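You operate a simulated robot arm through the tools that you are given. There is no shell and no other tool. Be economical: measure what you need, move in short steps, check, and stop when the job is done.

You run a simulated robot arm. Do the job below in one go: nothing can be reset, and whatever is moved stays where it is left.

JOB
Close up the rinse filter, start its pump and set the pressure on the pink card.
Fine: lid clamped, vent tap shut, inlet open before the pump starts; spill nothing.

The check looks at the end state, three seconds after you hand in, the way a careful person would. Anything else that was tipped, shoved, dropped, spilled or broken makes it a failure. Lids that push on must go on centred and level and be pressed home; caps that screw on are set level and turned clockwise until they are tight.

ROBOT AND FRAMES
A 7-joint arm with a fingered hand on a trunk, on a base that drives. Base frame: it is fixed to the floor where the robot stands at the start and does not move with it; the origin is under the middle of the robot, x ahead of it, y to its left, z up. Readings come in mm, rad, newtons and seconds.
Its first joint turns from -2.897 to 2.897 rad. Places, roughly: drain valve [200, 1000, 500]; pink card [-600, -1200, 1100]; pump reset button [1000, -200, 1200]; rinse fill button [600, 500, 900]; rinse filter [1000, 200, 600]; rinse handwheel [800, 400, 600]; rinse inlet valve [1100, 0, 700]; rinse lid clamp [800, 100, 900]; rinse pump switch [600, 500, 1200]; rinse vent tap [900, 300, 900]; sample tap [400, 900, 1200]; skimmer tap [0, 1300, 1100]; wash fill button [1300, -400, 900]; wash handwheel [1500, -600, 600]; wash inlet valve [1800, -900, 800]; wash lid clamp [1600, -800, 1000]. Payload 4.7 kg.
Tool frame: the origin (TCP) lies between the finger pads and is the grasp point; the fingertips stand 36 mm ahead of it; z points along the fingers, y is the line along which they close. The gripper opens to 120 mm. The gripper's body begins 42 mm behind the TCP. The gripper is a hand of 5 fingers: y runs from the thumb to the fingers, the wrist lies at [-18, -122, -210] in the tool frame.
Orientation is that of the tool frame in the base frame, as a unit quaternion [w, x, y, z]. With the fingers straight down and the wrist toward the robot, the tool's x, y and z point along [0, 1, 0], [1, 0, 0] and [0, 0, -1] of the base frame.

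CONTROLS
- The arm moves only by the tool nudge_tool. Its argument "deltas" is a list of rows, each an object of numbers (a shift or turn left out is 0): "tx", "ty", "tz": the shift along the tool's x, y, z in units of 150 mm (1.0 is 150 mm); "rx", "ry", "rz": the turn, a rotation vector about the tool's x, y, z in units of 120 degrees (1.0 is 120 degrees). In form: [{"tx": .., "ty": .., "tz": .., "rx": .., "ry": .., "rz": ..}, ...]. A call has 1 to 8 rows; each row is the pose to reach, as a shift and turn from the pose commanded when the call began, along the tool's axes at that moment. A call with a number of a shift or a turn outside -1 to 1 is refused whole. Rows are played at 5 a second. More than 50 mm and 0.15 rad between two rows, and nothing of the call is played. A pose out of reach is approached as far as the arm can. The call stops where the force on the tool passes 40 N (or 10 N more than at its start, if that is more) or the arm is blocked; 0.2 s more then pass. In this call time passes only in rows, and 0.2 s behind the last. The reply holds the time, the measured pose of the TCP, the force on the tool along the base axes, the opening and the grip force, in the units named above and with some noise, with the torque about the TCP (base axes, N m) and any sound that the robot's microphone picked up.
- Cameras (640 x 400 px; columns grow to the right, rows downward): "scene" is now at [-241.6, 108.9, 1252.2]; the picture's right is [0.33, -0.94, 0.00], its down [-0.18, -0.06, -0.98] and it looks along [0.93, 0.32, -0.19] (base axes); focal length 225 px, centre (320, 200). "wrist" rides on the gripper at [73, -91, -143] in the tool frame; the picture's right is [-0.80, 0.28, -0.53], its down [-0.53, -0.73, 0.42] and it looks along [-0.27, 0.62, 0.74] (tool axes); focal length 234 px, centre (320, 200). There is no depth. A picture from a camera that has moved, and an enlarged one, comes with that camera's place and axes in the base frame and with its lens.
- snapshot(camera): a new picture of that camera. The clock stands still meanwhile.
- drive_base(legs): drives the robot by 1 to 6 legs, each [ahead, turn to the left] in mm and rad, along the robot's own axes; the way and the turn of a leg run together, so that a leg with both is an arc; at most 1500 mm and 3.142 rad a leg. The arm and the cameras ride along, it lands a little off, and it stops where it bumps. It gives what a move gives.
- set_fingers(index, middle, ring, little, thumb_bend, thumb_turn): sets how far each is bent, from 0 (flat) to 1 (curled in); at 0.3 the hand is open as for a grip, at 0.7 the pads meet at the TCP. One left out holds its place. A second passes; each finger stops where it meets its share of the squeeze, and holds until it gets a number again. It is the only way to open and close the hand. It gives what a move gives, with no picture; readings hold the bend of each and the force on index, middle, ring, little, thumb and palm. thumb_turn goes from beside the hand (0) to across from the fingers (1), as for a grip.
- turn_head(pan, tilt): turns the head with the scene camera to pan (to the left, within 2.496 rad either way) and tilt (down, from -0.506 to 1.204), counted from straight ahead of the robot. It gives what a move gives.
- inspect(camera, box): a new picture of the part [left, top, right, bottom] of that camera's present view, enlarged. The clock stands still meanwhile.
- hand_in(): hands the job in; it is judged then, once.

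Work in short steps. Places have to be worked out from the pictures, the camera data and where the tool is seen: move nearer, look again, correct. Check each grasp and each placing, and mend what went wrong. You have 120 turns and 90 pictures in all, those below and enlarged ones among them. Open the gripper and draw the arm clear of the work before you hand the job in, unless the task says otherwise; then end with one line.

The tools are called after "Request:" as a command line: name --argument value ..., lists and objects as JSON in quotes. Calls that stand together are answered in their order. nudge_tool: Moves the arm, as the interface text tells. Its arguments: {"type":"object","properties":{"deltas":{"type":"array"}},"required":["deltas"]} The other tools are called the same way: set_fingers (index, middle, ring, little, thumb_bend, thumb_turn) moves the fingers one by one; drive_base (legs) drives the base; turn_head (pan, tilt) turns the head that bears the scene camera; snapshot (camera) takes a picture; inspect (camera, box) takes an enlarged picture of a part of a camera's view; hand_in () hands the job in.

At the start:

```text
time: 0.0
position: [540.1, 228.9, 1397.8]
orientation: [-0.001, 0.707, 0.707, 0.0]
wrist_force: [-0.5, -0.1, -0.6]
ft_torque: [0.0, 0.01, 0.01]
finger_gap: 119.7
grasp_force: 0.2
shape: jaw
bend: [0.3, 0.3, 0.3, 0.3, 0.3, 0.98]
finger forces: [0.0, 0.1, 0.0, 0.1, 0.1, 0.0]
robot x, y, heading: [-1.3, 0.9, -0.0]
head pan, tilt: [0.335, 0.19]
```

scene: 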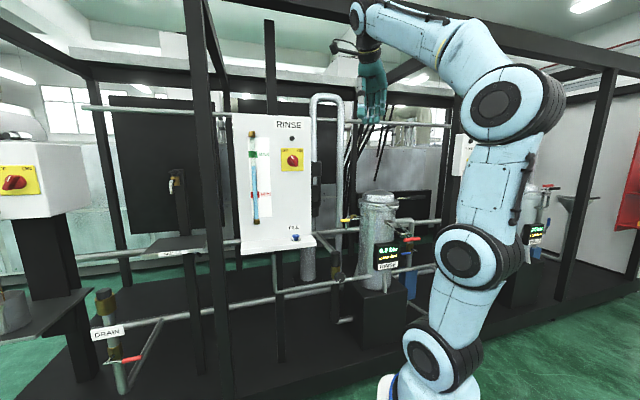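
wrist: 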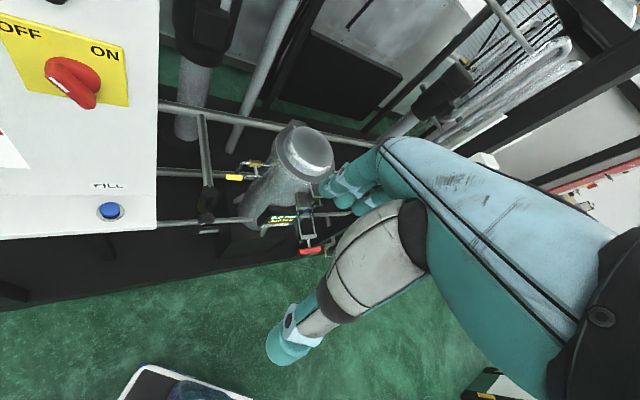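

The rinse panel and filter are ahead. I enlarge the filter and the panel to read them.

Request:
inspect --camera "scene" --box '[310, 160, 470, 300]'

Request:
inspect --camera "scene" --box '[220, 100, 350, 260]'

Request:
turn_head --pan -2.1 --tilt 0.1

```text
2.86 times, centred on (390, 230) of scene
camera zoom: at [-241.6, 108.9, 1252.2], right [0.33, -0.94, 0.0], down [-0.18, -0.06, -0.98], along [0.93, 0.32, -0.19], focal length 643 px, centre (120, 114)
```

zoom: 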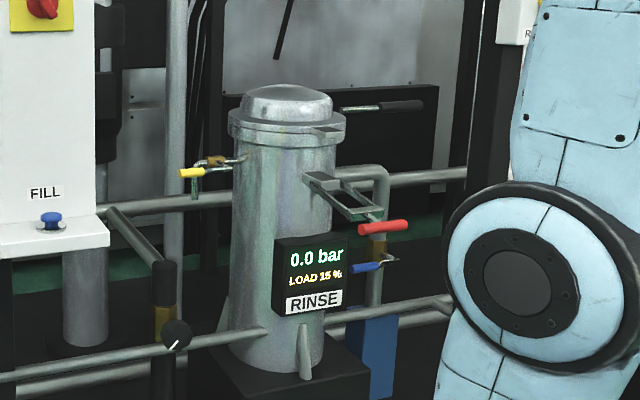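

```text
2.50 times, centred on (285, 180) of scene
camera zoom: at [-241.6, 108.9, 1252.2], right [0.33, -0.94, 0.0], down [-0.18, -0.06, -0.98], along [0.93, 0.32, -0.19], focal length 562 px, centre (408, 250)
```

zoom: 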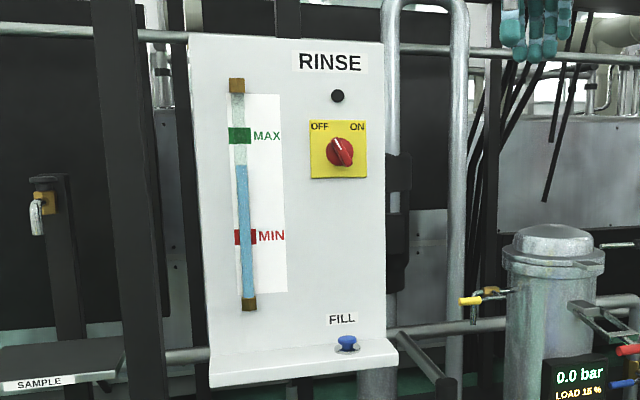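

```text
time: 2.2
position: [540.6, 228.2, 1398.9]
orientation: [0.0, 0.707, 0.707, 0.0]
wrist_force: [0.3, -0.6, 0.3]
ft_torque: [0.0, 0.01, 0.02]
finger_gap: 119.7
grasp_force: 0.0
shape: jaw
bend: [0.3, 0.3, 0.3, 0.3, 0.3, 0.98]
finger forces: [0.0, 0.1, 0.1, 0.1, 0.1, 0.0]
robot x, y, heading: [-2.9, 1.8, 0.005]
head pan, tilt: [-2.1, 0.099]
```

Rinse reads 0.0 bar, its level sits between MIN and MAX, and the switch is OFF. Next I look toward the pink card.

Request:
snapshot --camera "scene"

```text
85 pictures are left
camera scene: at [-375.9, -1.2, 1260.6], right [-0.86, 0.5, 0.0], down [0.05, 0.09, -1.0], along [-0.5, -0.86, -0.1], focal length 225 px, centre (320, 200)
```

scene: 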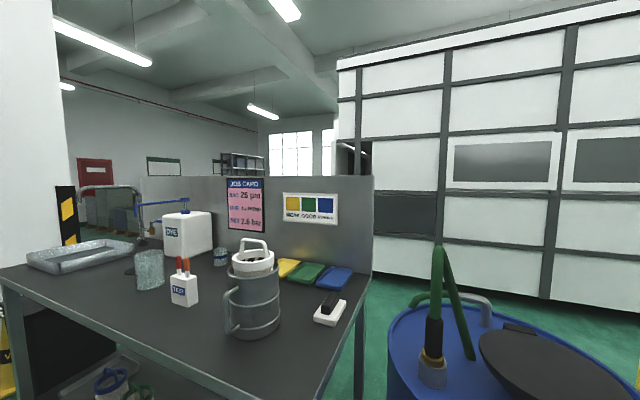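

Request:
inspect --camera "scene" --box '[220, 172, 276, 238]'

Request:
turn_head --pan -0.1 --tilt 0.35

Request:
snapshot --camera "scene"

```text
6.06 times, centred on (248, 205) of scene
camera zoom: at [-375.9, -1.2, 1260.6], right [-0.86, 0.5, 0.0], down [0.05, 0.09, -1.0], along [-0.5, -0.86, -0.1], focal length 1364 px, centre (756, 170)
```

zoom: 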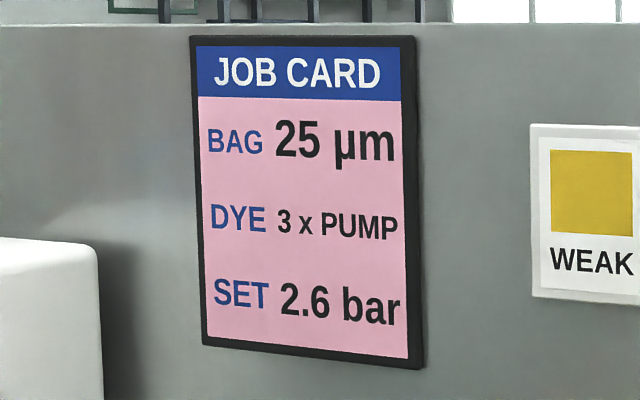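

```text
time: 4.2
position: [540.7, 227.5, 1399.7]
orientation: [0.0, 0.708, 0.707, -0.001]
wrist_force: [0.4, 0.0, -0.5]
ft_torque: [0.01, 0.02, 0.0]
finger_gap: 119.5
grasp_force: 0.0
shape: jaw
bend: [0.3, 0.3, 0.3, 0.3, 0.3, 0.98]
finger forces: [0.1, 0.0, 0.0, 0.0, 0.1, 0.0]
robot x, y, heading: [1.4, 0.6, -0.001]
head pan, tilt: [-0.099, 0.351]
```

```text
83 pictures are left
camera scene: at [-236.9, 69.0, 1237.2], right [-0.1, -0.99, 0.0], down [-0.34, 0.03, -0.94], along [0.93, -0.09, -0.34], focal length 225 px, centre (320, 200)
```

scene: 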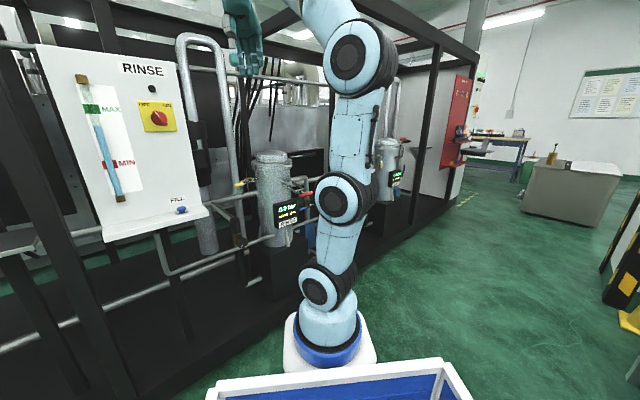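

The target is 2.6 bar. I enlarge the wrist view of the filter to see its fittings from above.

Request:
inspect --camera "wrist" --box '[180, 100, 370, 270]'

Request:
inspect --camera "scene" --box '[225, 140, 345, 250]'

```text
2.35 times, centred on (275, 185) of wrist
camera zoom: at [450.2, 300.6, 1543.1], right [0.28, -0.8, 0.53], down [-0.73, -0.53, -0.42], along [0.62, -0.27, -0.74], focal length 551 px, centre (426, 235)
```

zoom: 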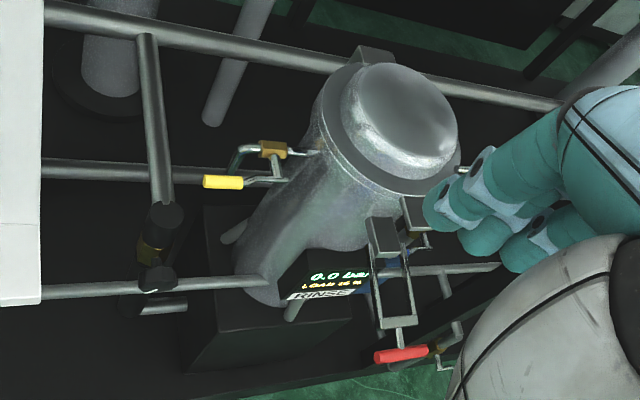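

```text
3.64 times, centred on (285, 195) of scene
camera zoom: at [-236.9, 69.0, 1237.2], right [-0.1, -0.99, 0.0], down [-0.34, 0.03, -0.94], along [0.93, -0.09, -0.34], focal length 818 px, centre (447, 218)
```

zoom: 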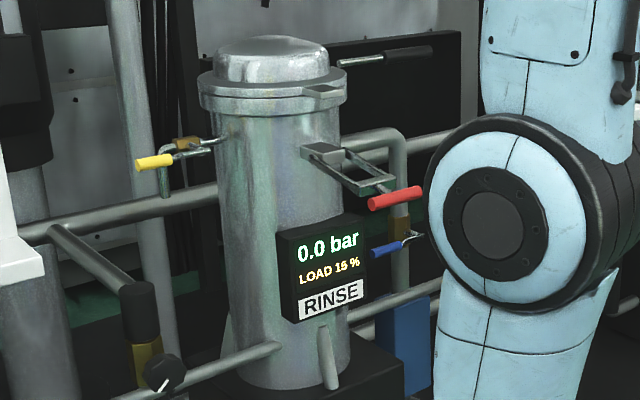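

Triangulating: red clamp grip about (792,36,891), its hinge about (924,135,925), yellow vent grip about (851,354,933). The wash filter's clamp may show what closed looks like, so I enlarge it.

Request:
inspect --camera "scene" --box '[370, 120, 450, 200]'

```text
5.00 times, centred on (410, 160) of scene
camera zoom: at [-236.9, 69.0, 1237.2], right [-0.1, -0.99, 0.0], down [-0.34, 0.03, -0.94], along [0.93, -0.09, -0.34], focal length 1125 px, centre (-130, 400)
```

zoom: 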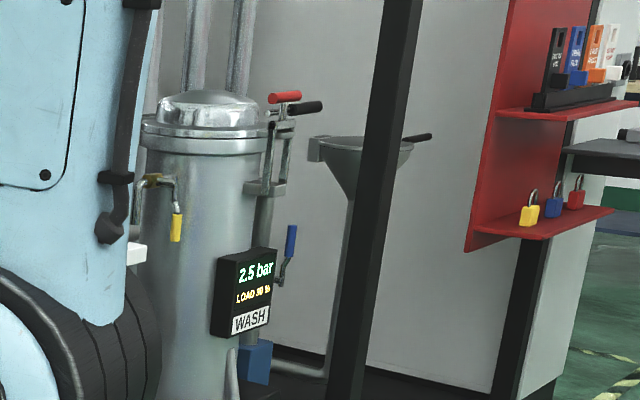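

The wash unit (2.5 bar, running) shows the target states: clamp lever upright, vent grip hanging down, blue inlet grip pointing up. On the rinse unit all three are horizontal. I move the hand down and right for a closer wrist view.

Request:
nudge_tool --deltas '[{"tx": -0.2, "tz": 0.2}, {"tx": -0.4, "tz": 0.4}, {"tx": -0.6, "tz": 0.6}, {"tx": -0.8, "tz": 0.8}, {"tx": -1, "tz": 1}]'

Request:
snapshot --camera "wrist"

Request:
snapshot --camera "scene"

```text
time: 5.3
position: [537.1, 79.3, 1248.3]
orientation: [0.0, 0.707, 0.707, 0.0]
wrist_force: [0.6, -0.7, -1.9]
ft_torque: [0.01, 0.01, -0.03]
finger_gap: 119.9
grasp_force: 0.0
shape: jaw
bend: [0.3, 0.3, 0.3, 0.3, 0.3, 0.98]
finger forces: [0.0, 0.0, 0.0, 0.0, 0.1, 0.1]
robot x, y, heading: [0.7, 0.9, -0.002]
head pan, tilt: [-0.099, 0.351]
```

```text
79 pictures are left
camera wrist: at [446.6, 151.5, 1391.9], right [0.28, -0.8, 0.53], down [-0.73, -0.53, -0.42], along [0.62, -0.27, -0.74], focal length 234 px, centre (320, 200)
```

wrist: 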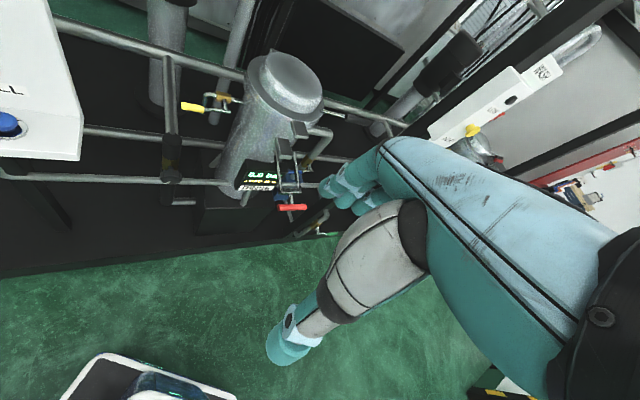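

```text
78 pictures are left
camera scene: at [-236.8, 68.9, 1237.2], right [-0.1, -1.0, 0.0], down [-0.34, 0.03, -0.94], along [0.93, -0.09, -0.34], focal length 225 px, centre (320, 200)
```

scene: 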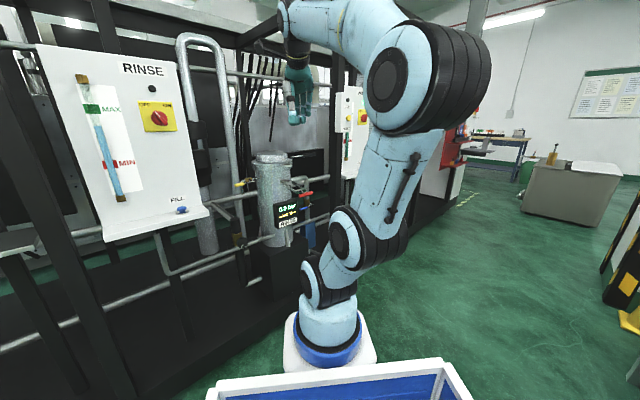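

The scene view is clearer now. I enlarge both views at the filter fittings.

Request:
inspect --camera "wrist" --box '[160, 80, 340, 220]'

Request:
inspect --camera "scene" --box '[225, 145, 335, 250]'

```text
2.86 times, centred on (250, 150) of wrist
camera zoom: at [446.6, 151.5, 1391.9], right [0.28, -0.8, 0.53], down [-0.73, -0.53, -0.42], along [0.62, -0.27, -0.74], focal length 669 px, centre (520, 343)
```

zoom: 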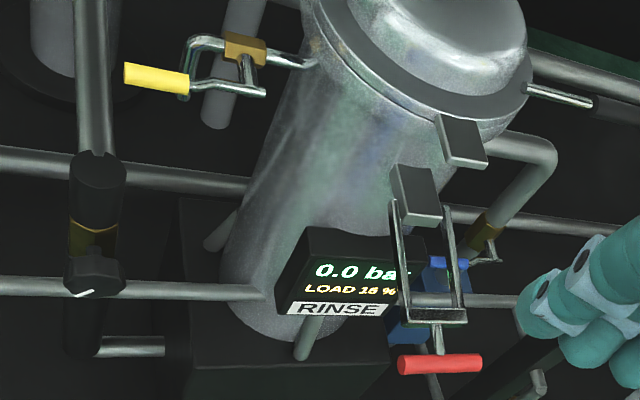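

```text
3.81 times, centred on (280, 198) of scene
camera zoom: at [-236.8, 68.9, 1237.2], right [-0.1, -1.0, 0.0], down [-0.34, 0.03, -0.94], along [0.93, -0.09, -0.34], focal length 857 px, centre (472, 210)
```

zoom: 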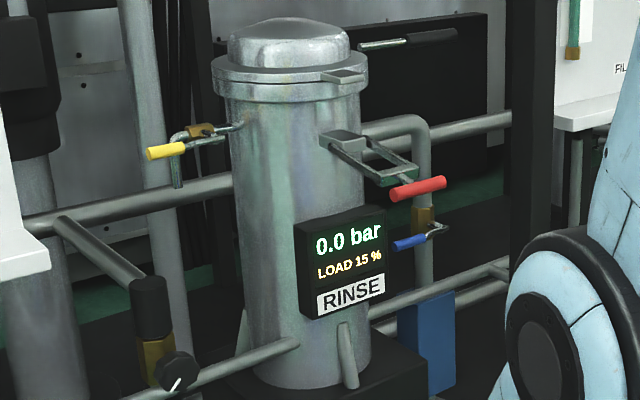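

All fittings fit one skid frame: inward e_f=(0.8,0.6), left e_l=(-0.6,0.8), with the clamp lever pointing outward and the vent and inlet levers pointing left. I drive so that I face the skid squarely, near (180,-240) with heading 0.64.

Request:
drive_base --legs '[[0, -0.927], [300, 0], [0, 1.571]]'

Request:
turn_head --pan 0.0 --tilt 0.35

Request:
snapshot --camera "scene"

Request:
snapshot --camera "wrist"

```text
time: 13.5
position: [576.9, 144.8, 1248.6]
orientation: [-0.001, 0.452, 0.892, 0.0]
wrist_force: [-0.6, -0.5, -0.3]
ft_torque: [-0.01, -0.02, -0.01]
finger_gap: 119.9
grasp_force: 0.1
shape: jaw
bend: [0.3, 0.3, 0.3, 0.3, 0.3, 0.98]
finger forces: [0.1, 0.1, 0.0, 0.0, 0.1, 0.0]
robot x, y, heading: [188.7, -233.6, 0.638]
head pan, tilt: [-0.099, 0.351]
```

```text
time: 14.1
position: [576.6, 145.1, 1248.6]
orientation: [0.0, 0.451, 0.892, 0.0]
wrist_force: [-0.6, -0.7, -0.6]
ft_torque: [-0.02, 0.01, 0.0]
finger_gap: 119.8
grasp_force: 0.1
shape: jaw
bend: [0.3, 0.3, 0.3, 0.3, 0.3, 0.98]
finger forces: [0.0, 0.0, 0.0, 0.0, 0.0, 0.0]
robot x, y, heading: [191.7, -238.9, 0.64]
head pan, tilt: [0.0, 0.351]
```

```text
75 pictures are left
camera scene: at [-47.2, -315.4, 1237.2], right [0.59, -0.81, 0.0], down [-0.28, -0.2, -0.94], along [0.76, 0.56, -0.34], focal length 225 px, centre (320, 200)
```

scene: 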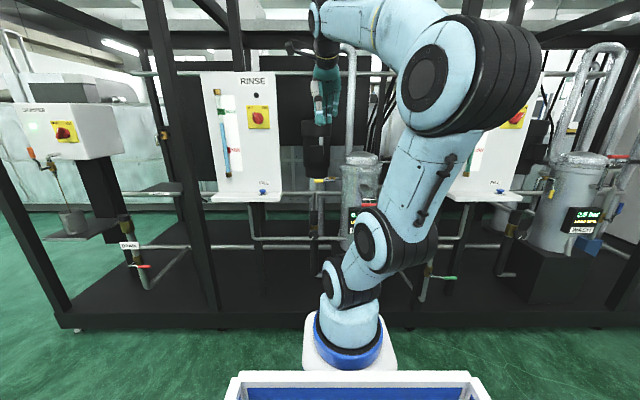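

```text
74 pictures are left
camera wrist: at [460.1, 148.5, 1392.4], right [0.7, -0.48, 0.53], down [-0.28, -0.86, -0.42], along [0.66, 0.15, -0.74], focal length 234 px, centre (320, 200)
```

wrist: 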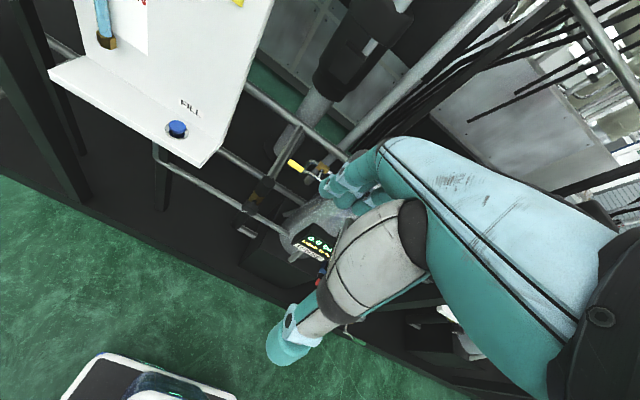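

I'm squarely facing the skid, so the tool axes are now x=left, y=inward, z=down. I'll use the backs of the half-closed fingers to lift the clamp's T-bar, so I set the fingers and travel right and down.

Request:
set_fingers --index 0.7 --middle 0.7 --ring 0.7 --little 0.7 --thumb_bend 0.1

Request:
nudge_tool --deltas '[{"tx": -0.2, "tz": 0.2}, {"tx": -0.4, "tz": 0.4}, {"tx": -0.6, "tz": 0.6}, {"tx": -0.8, "tz": 0.8}, {"tx": -1, "tz": 1}]'

Request:
nudge_tool --deltas '[{"tx": -0.1, "rx": -0.06}, {"tx": -0.2, "rx": -0.12}, {"tx": -0.3, "rx": -0.18}, {"tx": -0.4, "rx": -0.24}, {"tx": -0.44, "rx": -0.3}, {"tx": -0.44, "rx": -0.36}, {"tx": -0.44, "rx": -0.375}]'

Request:
snapshot --camera "scene"

Request:
snapshot --camera "wrist"

```text
time: 15.1
position: [577.0, 144.9, 1248.8]
orientation: [-0.001, 0.452, 0.892, -0.001]
wrist_force: [-0.7, -1.0, -0.4]
ft_torque: [0.03, -0.03, 0.03]
finger_gap: 81.4
grasp_force: 0.0
shape: fingers
bend: [0.7, 0.7, 0.7, 0.7, 0.1, 0.98]
finger forces: [0.1, 0.1, 0.0, 0.1, 0.0, 0.0]
robot x, y, heading: [190.7, -238.1, 0.637]
head pan, tilt: [0.0, 0.351]
```

```text
time: 16.3
position: [665.5, 26.1, 1102.1]
orientation: [0.0, 0.452, 0.892, 0.001]
wrist_force: [-0.1, 0.3, 0.0]
ft_torque: [0.01, -0.01, -0.04]
finger_gap: 81.4
grasp_force: 0.0
shape: fingers
bend: [0.7, 0.7, 0.7, 0.7, 0.1, 0.98]
finger forces: [0.0, 0.0, 0.0, 0.1, 0.0, 0.0]
robot x, y, heading: [188.3, -238.5, 0.632]
head pan, tilt: [0.0, 0.351]
```

```text
time: 17.9
position: [704.8, -27.7, 1099.6]
orientation: [0.173, 0.417, 0.824, 0.342]
wrist_force: [0.4, 0.1, 0.8]
ft_torque: [0.04, -0.03, 0.01]
finger_gap: 82.0
grasp_force: 0.0
shape: fingers
bend: [0.7, 0.7, 0.7, 0.7, 0.1, 0.98]
finger forces: [0.1, 0.0, 0.0, 0.1, 0.0, 0.0]
robot x, y, heading: [188.5, -238.1, 0.633]
head pan, tilt: [0.0, 0.351]
```

```text
73 pictures are left
camera scene: at [-47.2, -315.4, 1237.2], right [0.59, -0.81, 0.0], down [-0.28, -0.2, -0.94], along [0.76, 0.56, -0.34], focal length 225 px, centre (320, 200)
```

scene: 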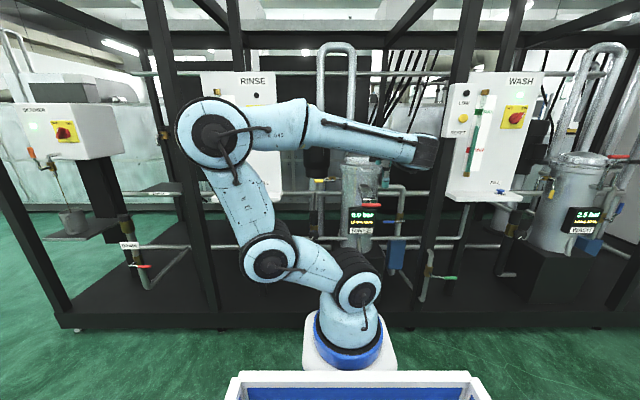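

```text
72 pictures are left
camera wrist: at [528.3, -69.3, 1136.4], right [0.33, -0.75, 0.57], down [0.14, -0.56, -0.82], along [0.93, 0.35, -0.08], focal length 234 px, centre (320, 200)
```

wrist: 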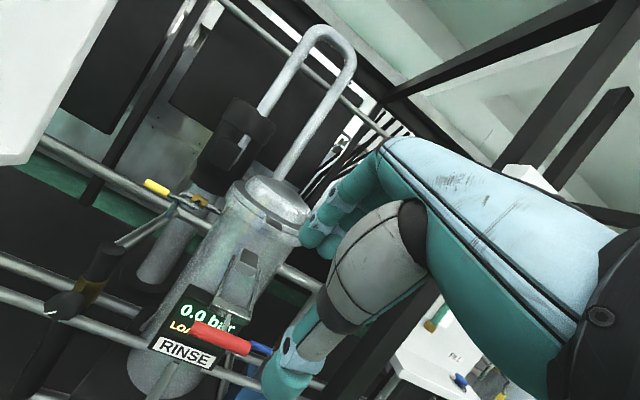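

The TCP is at f=549, l=-443, z=1100, lined up with the T-bar. I lower it just in front of the bar so the fingers end up below it.

Request:
nudge_tool --deltas '[{"ty": -0.2, "tz": 0.2}, {"ty": -0.4, "tz": 0.4}, {"ty": -0.6, "tz": 0.6}, {"ty": -0.8, "tz": 0.8}, {"ty": -1, "tz": 1}]'

Request:
snapshot --camera "wrist"

Request:
snapshot --camera "scene"

```text
time: 19.1
position: [704.4, -29.1, 885.2]
orientation: [0.173, 0.418, 0.824, 0.341]
wrist_force: [-0.7, 0.4, 0.0]
ft_torque: [0.0, 0.0, -0.03]
finger_gap: 81.6
grasp_force: 0.0
shape: fingers
bend: [0.7, 0.7, 0.7, 0.7, 0.1, 0.98]
finger forces: [0.0, 0.1, 0.0, 0.0, 0.0, 0.0]
robot x, y, heading: [190.4, -240.7, 0.629]
head pan, tilt: [0.0, 0.351]
```

```text
71 pictures are left
camera wrist: at [528.1, -69.3, 922.1], right [0.34, -0.75, 0.57], down [0.14, -0.56, -0.82], along [0.93, 0.35, -0.08], focal length 234 px, centre (320, 200)
```

wrist: 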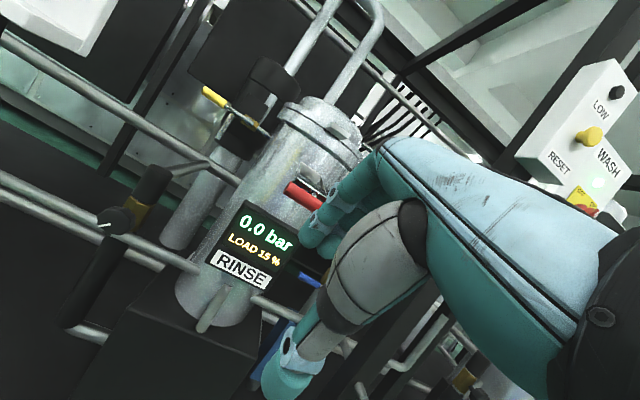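

```text
70 pictures are left
camera scene: at [-47.3, -315.4, 1237.2], right [0.59, -0.81, 0.0], down [-0.28, -0.2, -0.94], along [0.76, 0.56, -0.34], focal length 225 px, centre (320, 200)
```

scene: 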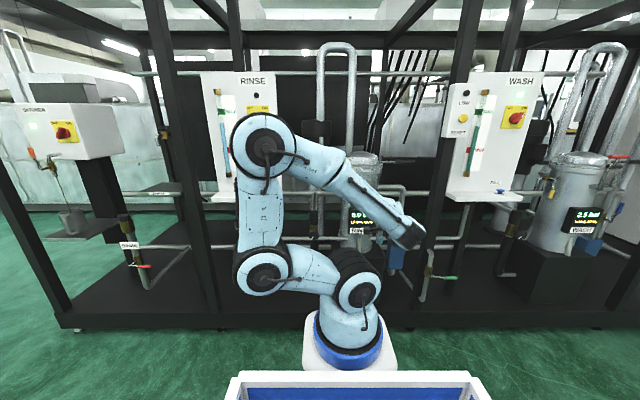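

The fingers are just in front of and beside the bar. I go 50 mm lower and then 60 mm in, so the fingers lie beneath it.

Request:
nudge_tool --deltas '[{"ty": -0.118, "tz": 0.118}, {"ty": -0.236, "tz": 0.236}, {"ty": -0.1, "tz": 0.37}, {"ty": 0.047, "tz": 0.519}]'

Request:
snapshot --camera "wrist"

```text
time: 20.1
position: [752.8, 6.9, 835.0]
orientation: [0.173, 0.417, 0.825, 0.341]
wrist_force: [0.7, -0.3, 1.1]
ft_torque: [-0.05, 0.02, -0.01]
finger_gap: 81.6
grasp_force: 0.0
shape: fingers
bend: [0.7, 0.7, 0.7, 0.7, 0.1, 0.98]
finger forces: [0.1, 0.1, 0.0, 0.0, 0.0, 0.0]
robot x, y, heading: [190.3, -241.9, 0.637]
head pan, tilt: [0.0, 0.351]
```

```text
69 pictures are left
camera wrist: at [576.2, -33.9, 872.8], right [0.34, -0.75, 0.57], down [0.14, -0.56, -0.82], along [0.93, 0.35, -0.08], focal length 234 px, centre (320, 200)
```

wrist: 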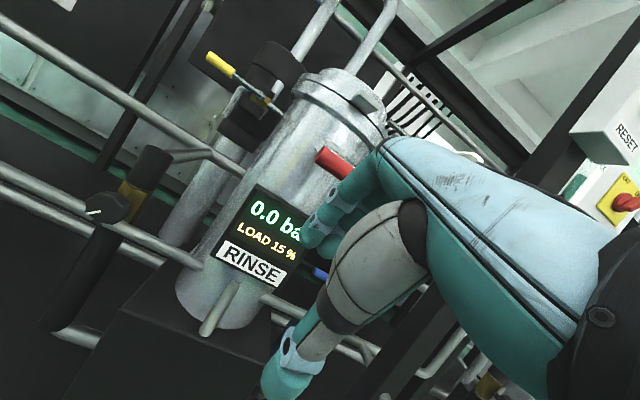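

The bar's end shows above my finger knuckles, so the fingers are under it. I push up along the lever's arc and watch the force.

Request:
nudge_tool --deltas '[{"ty": 0.18, "tz": -0.01}, {"ty": 0.358, "tz": -0.02}, {"ty": 0.48, "tz": -0.14}, {"ty": 0.61, "tz": -0.255}, {"ty": 0.731, "tz": -0.373}]'

Request:
snapshot --camera "wrist"

```text
time: 20.7
position: [771.0, 19.3, 862.1]
orientation: [0.171, 0.421, 0.824, 0.338]
wrist_force: [-28.7, -19.8, 1.8]
ft_torque: [0.53, -0.79, -0.63]
finger_gap: 78.9
grasp_force: 17.8
shape: fingers
bend: [0.7, 0.7, 0.71, 0.7, 0.1, 0.98]
finger forces: [2.9, 20.1, 13.0, 0.0, 0.1, 0.0]
robot x, y, heading: [189.9, -238.5, 0.631]
head pan, tilt: [0.0, 0.351]
stopped in row 2: the force on the tool passed its limit (the readings are from after the stop); the commanded pose is now the measured one
```

```text
68 pictures are left
camera wrist: at [595.2, -20.3, 900.7], right [0.34, -0.75, 0.57], down [0.13, -0.56, -0.82], along [0.93, 0.35, -0.09], focal length 234 px, centre (320, 200)
```

wrist: 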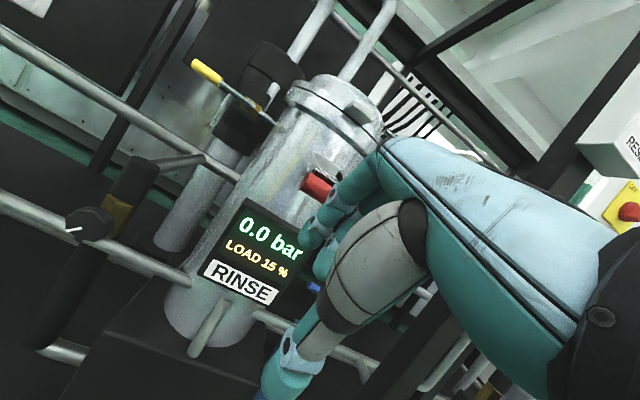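

The force is purely horizontal: the curled fingers slope nearly straight down and push the bar end-on. I back off along -y and open the fingers to 0.3 so they lie at about 45°.

Request:
nudge_tool --deltas '[{"ty": -0.22}, {"ty": -0.457}]'

Request:
set_fingers --index 0.3 --middle 0.3 --ring 0.3 --little 0.3

Request:
snapshot --camera "wrist"

```text
time: 21.3
position: [733.8, -7.7, 811.6]
orientation: [0.171, 0.42, 0.824, 0.339]
wrist_force: [0.4, 0.5, -0.4]
ft_torque: [-0.01, -0.01, 0.01]
finger_gap: 81.2
grasp_force: 0.1
shape: fingers
bend: [0.7, 0.7, 0.7, 0.7, 0.1, 0.98]
finger forces: [0.0, 0.1, 0.1, 0.0, 0.0, 0.0]
robot x, y, heading: [190.6, -237.6, 0.636]
head pan, tilt: [0.0, 0.351]
```

```text
time: 22.3
position: [733.8, -6.9, 812.6]
orientation: [0.171, 0.42, 0.824, 0.339]
wrist_force: [0.3, -0.6, -0.3]
ft_torque: [0.0, -0.03, -0.03]
finger_gap: 140.7
grasp_force: 0.1
shape: fingers
bend: [0.3, 0.3, 0.3, 0.3, 0.1, 0.98]
finger forces: [0.0, 0.0, 0.0, 0.0, 0.0, 0.0]
robot x, y, heading: [192.4, -234.9, 0.63]
head pan, tilt: [0.0, 0.351]
```

```text
67 pictures are left
camera wrist: at [557.8, -47.4, 851.2], right [0.34, -0.75, 0.57], down [0.13, -0.56, -0.82], along [0.93, 0.35, -0.09], focal length 234 px, centre (320, 200)
```

wrist: 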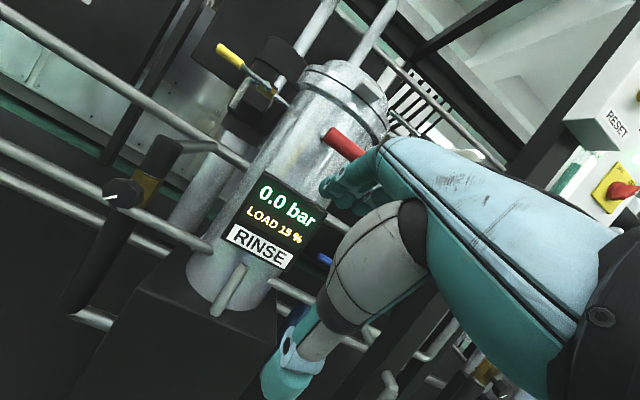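

The fingers now run forward below the bar. I lift along the arc.

Request:
nudge_tool --deltas '[{"ty": 0.184, "tz": -0.015}, {"ty": 0.3, "tz": -0.14}, {"ty": 0.43, "tz": -0.25}, {"ty": 0.556, "tz": -0.368}]'

Request:
snapshot --camera "wrist"

```text
time: 23.3
position: [749.8, 1.9, 912.1]
orientation: [0.171, 0.42, 0.824, 0.339]
wrist_force: [-0.4, -0.5, -0.7]
ft_torque: [-0.03, 0.01, -0.04]
finger_gap: 141.0
grasp_force: 1.0
shape: fingers
bend: [0.3, 0.31, 0.3, 0.3, 0.1, 0.98]
finger forces: [0.0, 1.1, 0.1, 0.1, 0.0, 0.0]
robot x, y, heading: [192.1, -237.8, 0.635]
head pan, tilt: [0.0, 0.351]
```

```text
66 pictures are left
camera wrist: at [573.2, -38.3, 951.9], right [0.34, -0.75, 0.57], down [0.13, -0.56, -0.82], along [0.93, 0.35, -0.09], focal length 234 px, centre (320, 200)
```

wrist: 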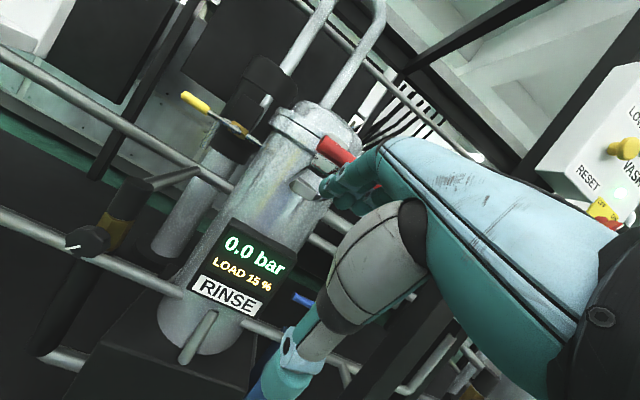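

The lever rises with almost no force. I continue along the arc to about 60°.

Request:
nudge_tool --deltas '[{"ty": 0.26, "tz": -0.09}, {"ty": 0.547, "tz": -0.132}, {"ty": 0.83, "tz": -0.094}]'

Request:
snapshot --camera "wrist"

```text
time: 24.1
position: [813.4, 48.9, 1012.4]
orientation: [0.171, 0.42, 0.824, 0.338]
wrist_force: [-0.7, -0.2, -0.3]
ft_torque: [-0.04, -0.01, 0.02]
finger_gap: 140.9
grasp_force: 0.1
shape: fingers
bend: [0.3, 0.3, 0.3, 0.3, 0.1, 0.98]
finger forces: [0.0, 0.7, 0.1, 0.0, 0.0, 0.1]
robot x, y, heading: [187.5, -237.3, 0.632]
head pan, tilt: [0.0, 0.351]
```

```text
65 pictures are left
camera wrist: at [637.8, 9.9, 1052.2], right [0.34, -0.75, 0.57], down [0.13, -0.56, -0.82], along [0.93, 0.35, -0.09], focal length 234 px, centre (320, 200)
```

wrist: 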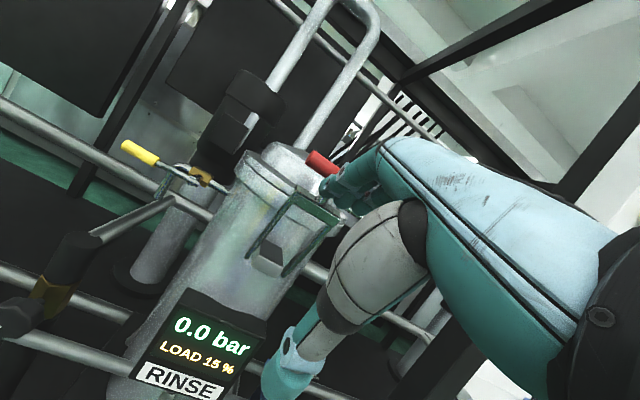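

The frame is standing at about 60°. I now push inward toward vertical until the force rises.

Request:
nudge_tool --deltas '[{"ty": 0.13, "tz": 0.06}, {"ty": 0.253, "tz": 0.12}, {"ty": 0.37, "tz": 0.2}, {"ty": 0.48, "tz": 0.293}, {"ty": 0.57, "tz": 0.38}]'

Request:
snapshot --camera "wrist"

```text
time: 24.9
position: [859.4, 81.3, 1029.5]
orientation: [0.174, 0.42, 0.823, 0.34]
wrist_force: [-28.8, -17.7, -0.9]
ft_torque: [0.62, -0.97, -0.26]
finger_gap: 134.0
grasp_force: 18.5
shape: fingers
bend: [0.35, 0.34, 0.35, 0.3, 0.1, 0.98]
finger forces: [4.4, 26.3, 5.7, 0.0, 0.1, 0.1]
robot x, y, heading: [194.1, -238.2, 0.628]
head pan, tilt: [0.0, 0.351]
stopped in row 4: the force on the tool passed its limit (the readings are from after the stop); the commanded pose is now the measured one
```

```text
64 pictures are left
camera wrist: at [683.4, 42.3, 1068.7], right [0.33, -0.75, 0.57], down [0.13, -0.56, -0.82], along [0.93, 0.35, -0.09], focal length 234 px, centre (320, 200)
```

wrist: 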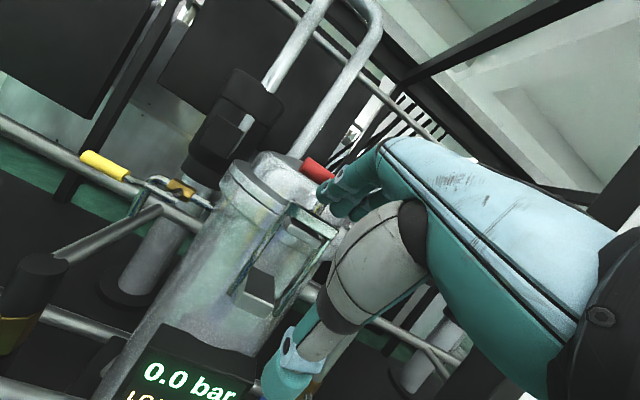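

Resistance of about 34 N appears near vertical. I enlarge to see how the frame meets the lid lug.

Request:
inspect --camera "wrist" --box '[200, 130, 360, 320]'

```text
2.11 times, centred on (280, 225) of wrist
camera zoom: at [683.4, 42.3, 1068.7], right [0.33, -0.75, 0.57], down [0.13, -0.56, -0.82], along [0.93, 0.35, -0.09], focal length 493 px, centre (404, 147)
```

zoom: 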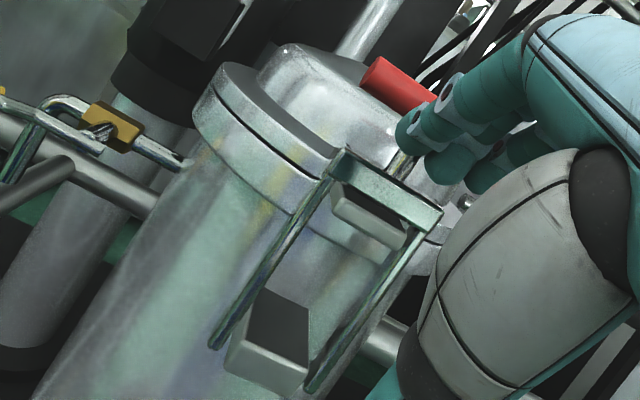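

The frame is over the lid lug and nearly vertical. I push a bit further inward to seat it.

Request:
nudge_tool --deltas '[{"ty": 0.05, "tz": 0.05}, {"ty": 0.1, "tz": 0.1}, {"ty": 0.15, "tz": 0.15}, {"ty": 0.2, "tz": 0.2}]'

Request:
inspect --camera "wrist" --box '[200, 130, 360, 320]'

```text
time: 25.2
position: [861.7, 82.5, 1032.0]
orientation: [0.174, 0.419, 0.823, 0.34]
wrist_force: [-31.7, -18.0, -1.6]
ft_torque: [0.57, -1.02, -0.2]
finger_gap: 132.5
grasp_force: 18.6
shape: fingers
bend: [0.36, 0.34, 0.36, 0.3, 0.1, 0.98]
finger forces: [6.0, 25.2, 6.8, 0.0, 0.1, 0.0]
robot x, y, heading: [190.1, -239.9, 0.629]
head pan, tilt: [0.0, 0.351]
stopped in row 1: the force on the tool passed its limit (the readings are from after the stop); the commanded pose is now the measured one
```

```text
2.11 times, centred on (280, 225) of wrist
camera zoom: at [684.5, 42.9, 1069.4], right [0.33, -0.75, 0.57], down [0.14, -0.56, -0.82], along [0.93, 0.35, -0.08], focal length 493 px, centre (404, 147)
```

zoom: 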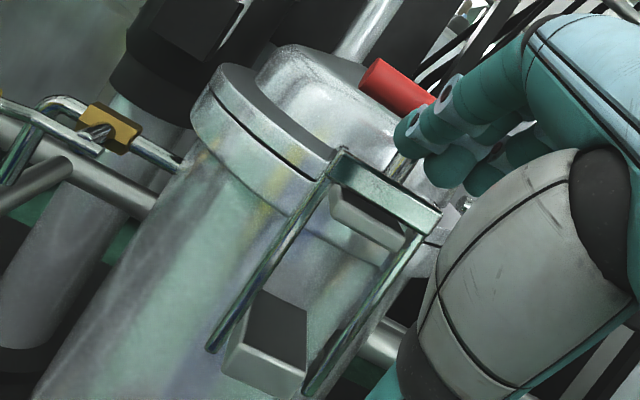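

I back off straight outward and compare the lever with the wash clamp from the head camera.

Request:
nudge_tool --deltas '[{"ty": -0.2, "tz": -0.1}, {"ty": -0.4, "tz": -0.3}, {"ty": -0.6, "tz": -0.5}]'

Request:
snapshot --camera "wrist"

Request:
inspect --camera "scene" --box '[300, 120, 640, 280]'

```text
time: 26.0
position: [767.5, 10.2, 1019.7]
orientation: [0.173, 0.42, 0.824, 0.339]
wrist_force: [-0.1, -0.3, 0.0]
ft_torque: [0.02, 0.01, 0.0]
finger_gap: 140.9
grasp_force: 0.1
shape: fingers
bend: [0.3, 0.3, 0.3, 0.3, 0.1, 0.98]
finger forces: [0.0, 0.0, 0.1, 0.0, 0.1, 0.0]
robot x, y, heading: [190.0, -238.6, 0.634]
head pan, tilt: [0.0, 0.351]
```

```text
61 pictures are left
camera wrist: at [591.7, -28.6, 1057.3], right [0.33, -0.75, 0.57], down [0.13, -0.56, -0.82], along [0.93, 0.35, -0.09], focal length 234 px, centre (320, 200)
```

wrist: 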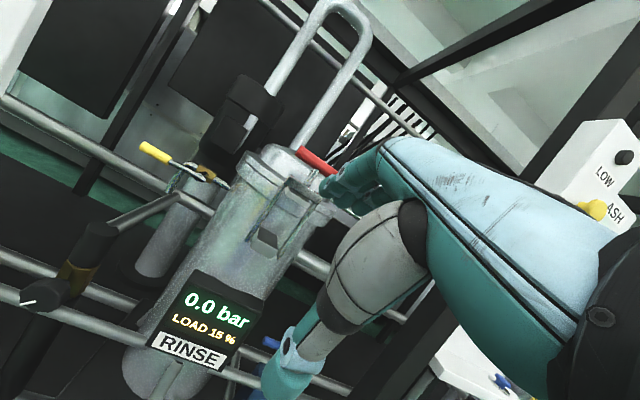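

```text
1.88 times, centred on (470, 200) of scene
camera zoom: at [-48.0, -315.4, 1237.2], right [0.59, -0.81, 0.0], down [-0.28, -0.2, -0.94], along [0.76, 0.55, -0.34], focal length 424 px, centre (38, 200)
```

zoom: 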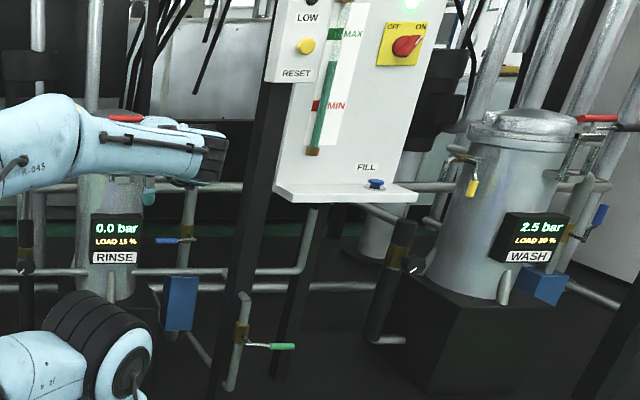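

The lever stands vertical (T-bar near f=818, z=1073) and holds. Next is the vent: I move left toward the yellow grip (f≈894, l≈-224, z≈934), staying high.

Request:
nudge_tool --deltas '[{"tx": 0.3}, {"tx": 0.6}, {"tx": 0.9}, {"tx": 1}]'

Request:
nudge_tool --deltas '[{"tx": 0.2, "ty": 0.1, "tz": 0.1}, {"tx": 0.4, "ty": 0.2, "tz": 0.2}, {"tx": 0.55, "ty": 0.35, "tz": 0.35}, {"tx": 0.73, "ty": 0.47, "tz": 0.47}]'

Request:
snapshot --camera "wrist"

Request:
snapshot --camera "scene"

```text
time: 27.0
position: [677.2, 134.9, 1019.7]
orientation: [0.174, 0.421, 0.823, 0.339]
wrist_force: [-0.3, -0.2, 0.1]
ft_torque: [0.01, 0.01, -0.02]
finger_gap: 140.8
grasp_force: 0.1
shape: fingers
bend: [0.3, 0.3, 0.3, 0.3, 0.1, 0.98]
finger forces: [0.0, 0.0, 0.0, 0.0, 0.0, 0.0]
robot x, y, heading: [188.8, -235.3, 0.632]
head pan, tilt: [0.0, 0.351]
```

```text
time: 28.0
position: [695.2, 284.1, 1019.4]
orientation: [0.173, 0.42, 0.823, 0.341]
wrist_force: [0.1, 0.2, -0.2]
ft_torque: [0.0, 0.01, 0.0]
finger_gap: 140.7
grasp_force: 0.1
shape: fingers
bend: [0.3, 0.3, 0.3, 0.3, 0.1, 0.98]
finger forces: [0.0, 0.0, 0.1, 0.0, 0.1, 0.0]
robot x, y, heading: [187.9, -239.4, 0.631]
head pan, tilt: [0.0, 0.351]
```

```text
59 pictures are left
camera wrist: at [518.9, 245.0, 1056.6], right [0.33, -0.75, 0.57], down [0.13, -0.56, -0.82], along [0.93, 0.35, -0.08], focal length 234 px, centre (320, 200)
```

wrist: 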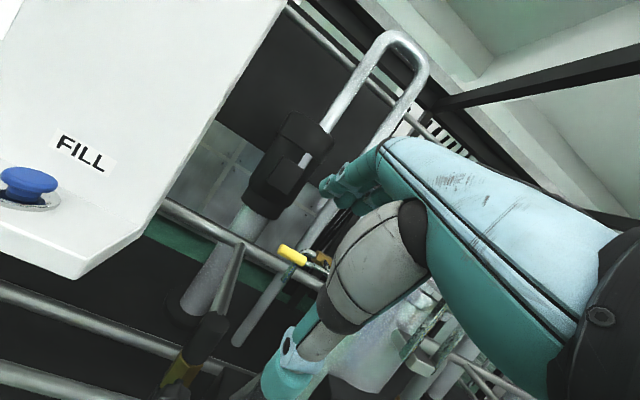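

```text
58 pictures are left
camera scene: at [-48.3, -315.7, 1237.2], right [0.59, -0.81, 0.0], down [-0.28, -0.2, -0.94], along [0.76, 0.55, -0.34], focal length 225 px, centre (320, 200)
```

scene: 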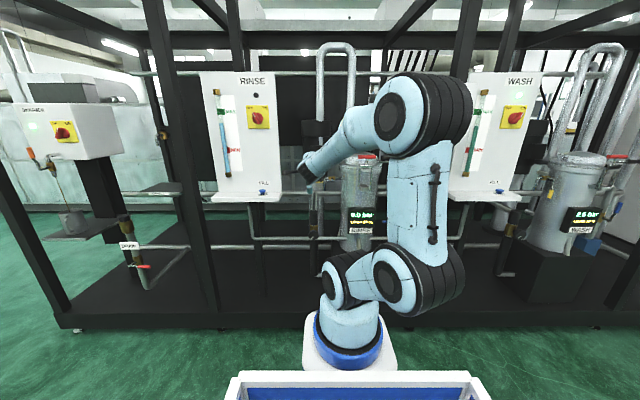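

The yellow grip is where I computed it, (851,354,934). I move the fingertips above it.

Request:
nudge_tool --deltas '[{"ty": 0.05, "tz": 0.25}, {"ty": 0.11, "tz": 0.5}, {"ty": 0.174, "tz": 0.787}]'

Request:
snapshot --camera "wrist"

Request:
inspect --camera "scene" --box '[270, 130, 400, 230]'

```text
time: 28.8
position: [779.6, 345.2, 951.8]
orientation: [0.173, 0.42, 0.823, 0.341]
wrist_force: [-0.4, 0.6, 1.1]
ft_torque: [-0.03, 0.05, 0.01]
finger_gap: 140.7
grasp_force: 0.1
shape: fingers
bend: [0.3, 0.3, 0.3, 0.3, 0.1, 0.98]
finger forces: [0.0, 0.0, 0.1, 0.0, 0.0, 0.0]
robot x, y, heading: [186.3, -239.2, 0.635]
head pan, tilt: [0.0, 0.351]
```

```text
57 pictures are left
camera wrist: at [602.9, 304.1, 990.5], right [0.33, -0.75, 0.57], down [0.13, -0.56, -0.82], along [0.93, 0.35, -0.08], focal length 234 px, centre (320, 200)
```

wrist: 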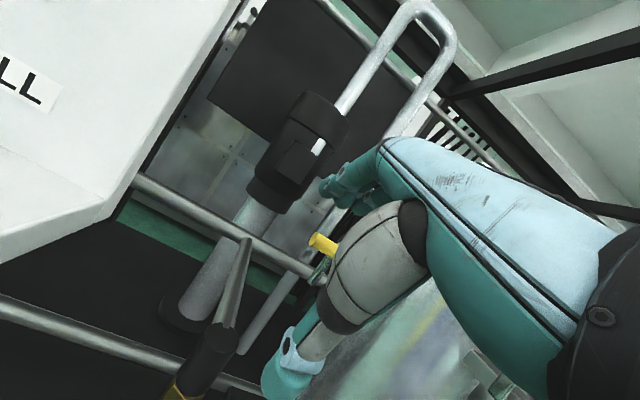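

```text
4.00 times, centred on (335, 180) of scene
camera zoom: at [-48.4, -315.7, 1237.1], right [0.59, -0.81, 0.0], down [-0.28, -0.2, -0.94], along [0.76, 0.55, -0.34], focal length 900 px, centre (260, 280)
```

zoom: 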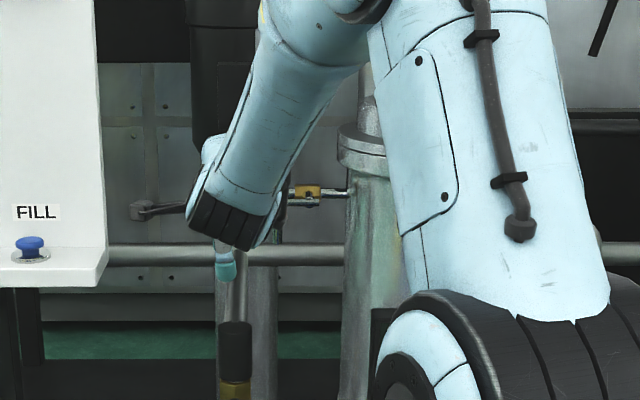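

The fingers are over the outer end of the grip. I press down while following its arc to the right.

Request:
nudge_tool --deltas '[{"ty": -0.127, "tz": 0.127}, {"tx": -0.067, "ty": -0.236, "tz": 0.236}, {"tx": -0.14, "ty": -0.339, "tz": 0.339}]'

Request:
snapshot --camera "wrist"

```text
time: 29.6
position: [793.4, 327.1, 881.8]
orientation: [0.173, 0.42, 0.824, 0.34]
wrist_force: [-0.7, 0.0, 0.1]
ft_torque: [-0.04, 0.0, 0.01]
finger_gap: 140.8
grasp_force: 0.0
shape: fingers
bend: [0.3, 0.3, 0.3, 0.3, 0.1, 0.98]
finger forces: [0.1, 0.0, 0.0, 0.0, 0.0, 0.0]
robot x, y, heading: [193.2, -238.6, 0.632]
head pan, tilt: [0.0, 0.351]
```

```text
55 pictures are left
camera wrist: at [615.9, 287.9, 919.5], right [0.33, -0.75, 0.57], down [0.13, -0.56, -0.82], along [0.93, 0.35, -0.09], focal length 234 px, centre (320, 200)
```

wrist: 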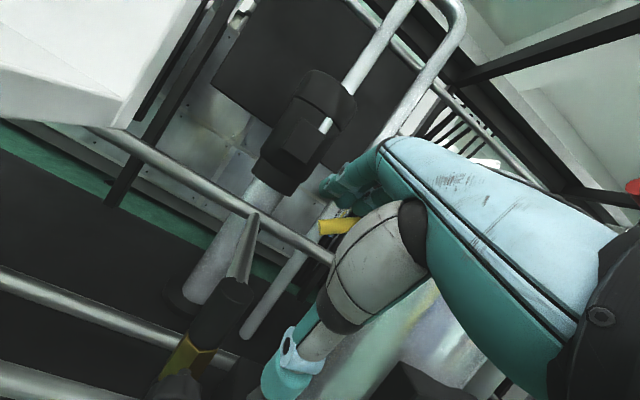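

The grip has moved down with my fingers (I'd expect it at (355,182) if untouched, and it's at (335,226)). I finish the arc.

Request:
nudge_tool --deltas '[{"tx": -0.127, "ty": -0.085, "tz": 0.085}, {"tx": -0.26, "ty": -0.118, "tz": 0.118}, {"tx": -0.35, "ty": -0.118, "tz": 0.118}]'

Request:
inspect --camera "wrist" --box '[230, 140, 390, 290]'

```text
time: 30.4
position: [821.7, 284.6, 859.0]
orientation: [0.172, 0.418, 0.824, 0.34]
wrist_force: [-9.6, 3.7, 2.3]
ft_torque: [-0.1, -0.47, 0.46]
finger_gap: 140.8
grasp_force: 5.0
shape: fingers
bend: [0.3, 0.3, 0.3, 0.3, 0.1, 0.98]
finger forces: [0.0, 0.1, 11.0, 0.1, 0.0, 0.0]
robot x, y, heading: [188.4, -240.9, 0.634]
head pan, tilt: [0.0, 0.351]
```

```text
2.67 times, centred on (310, 215) of wrist
camera zoom: at [643.8, 245.0, 896.9], right [0.33, -0.75, 0.57], down [0.14, -0.56, -0.82], along [0.93, 0.35, -0.08], focal length 624 px, centre (347, 160)
```

zoom: 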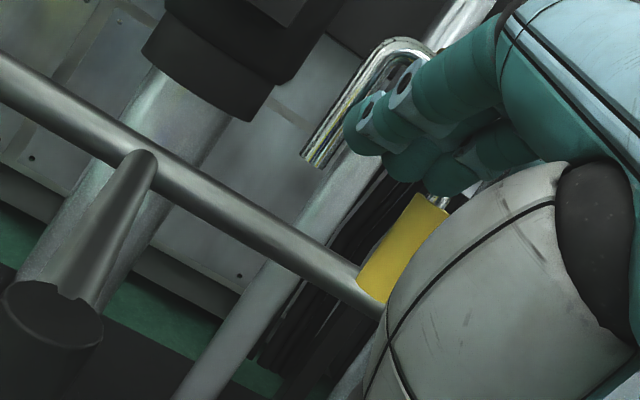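

The grip hangs vertical and resistance is about 9 N. I push slightly more to the right to confirm the stop, then withdraw left and back.

Request:
nudge_tool --deltas '[{"tx": -0.03}, {"tx": -0.06}]'

Request:
nudge_tool --deltas '[{"tx": 0.2}, {"tx": 0.35, "ty": -0.15, "tz": -0.1}, {"tx": 0.35, "ty": -0.2, "tz": -0.35}, {"tx": 0.35, "ty": -0.3, "tz": -0.6}]'

Request:
snapshot --camera "wrist"

```text
time: 31.0
position: [826.2, 275.7, 858.6]
orientation: [0.174, 0.42, 0.823, 0.34]
wrist_force: [-15.2, -1.6, 9.2]
ft_torque: [0.24, -1.05, 0.25]
finger_gap: 140.6
grasp_force: 9.0
shape: fingers
bend: [0.3, 0.3, 0.3, 0.3, 0.1, 0.98]
finger forces: [0.0, 3.1, 14.7, 0.0, 0.0, 0.0]
robot x, y, heading: [190.3, -238.4, 0.637]
head pan, tilt: [0.0, 0.351]
```

```text
time: 32.0
position: [719.0, 262.9, 891.1]
orientation: [0.173, 0.42, 0.824, 0.339]
wrist_force: [-0.2, -0.4, -0.6]
ft_torque: [0.0, 0.02, 0.01]
finger_gap: 140.7
grasp_force: 0.1
shape: fingers
bend: [0.3, 0.3, 0.3, 0.3, 0.1, 0.98]
finger forces: [0.1, 0.0, 0.1, 0.0, 0.0, 0.0]
robot x, y, heading: [191.5, -243.3, 0.636]
head pan, tilt: [0.0, 0.351]
```

```text
53 pictures are left
camera wrist: at [542.4, 223.8, 929.3], right [0.33, -0.75, 0.57], down [0.13, -0.56, -0.82], along [0.93, 0.35, -0.09], focal length 234 px, centre (320, 200)
```

wrist: 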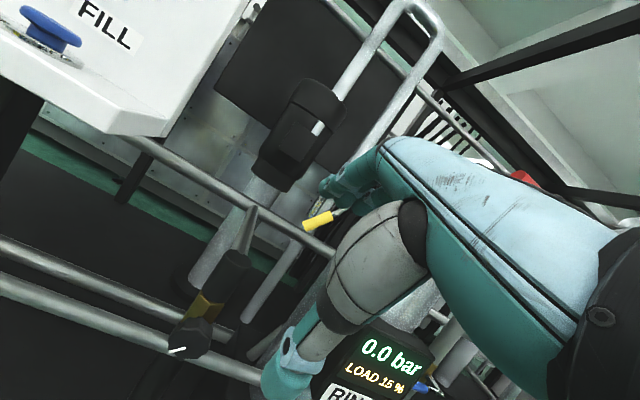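

The lever was partly dragged back (to about 56° down), because it sat between my ring and little fingers as I withdrew leftwards. I push it again from the left and this time withdraw straight back along the fingers.

Request:
nudge_tool --deltas '[{"tx": 0.12, "ty": 0.1, "tz": 0.2}, {"tx": 0.12, "ty": 0.19, "tz": 0.4}, {"tx": 0.12, "ty": 0.28, "tz": 0.594}, {"tx": -0.1, "ty": 0.28, "tz": 0.594}, {"tx": -0.28, "ty": 0.28, "tz": 0.594}, {"tx": -0.36, "ty": 0.28, "tz": 0.594}, {"tx": -0.4, "ty": 0.28, "tz": 0.594}]'

Request:
inspect --camera "wrist" --box '[230, 140, 390, 290]'

```text
time: 33.6
position: [827.2, 269.4, 856.3]
orientation: [0.172, 0.418, 0.825, 0.339]
wrist_force: [-10.9, 8.4, 0.8]
ft_torque: [-0.19, -0.3, 1.02]
finger_gap: 140.7
grasp_force: 7.7
shape: fingers
bend: [0.3, 0.3, 0.3, 0.3, 0.1, 0.98]
finger forces: [0.1, 16.0, 0.0, 0.0, 0.0, 0.1]
robot x, y, heading: [187.8, -239.0, 0.632]
head pan, tilt: [0.0, 0.351]
```

```text
2.67 times, centred on (310, 215) of wrist
camera zoom: at [649.8, 228.8, 894.6], right [0.33, -0.75, 0.57], down [0.14, -0.56, -0.82], along [0.93, 0.35, -0.09], focal length 624 px, centre (347, 160)
```

zoom: 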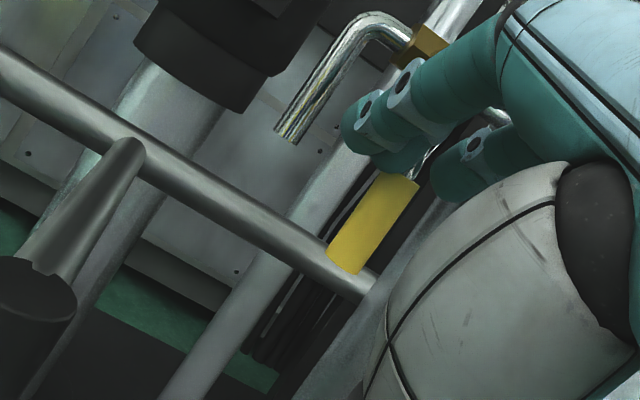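

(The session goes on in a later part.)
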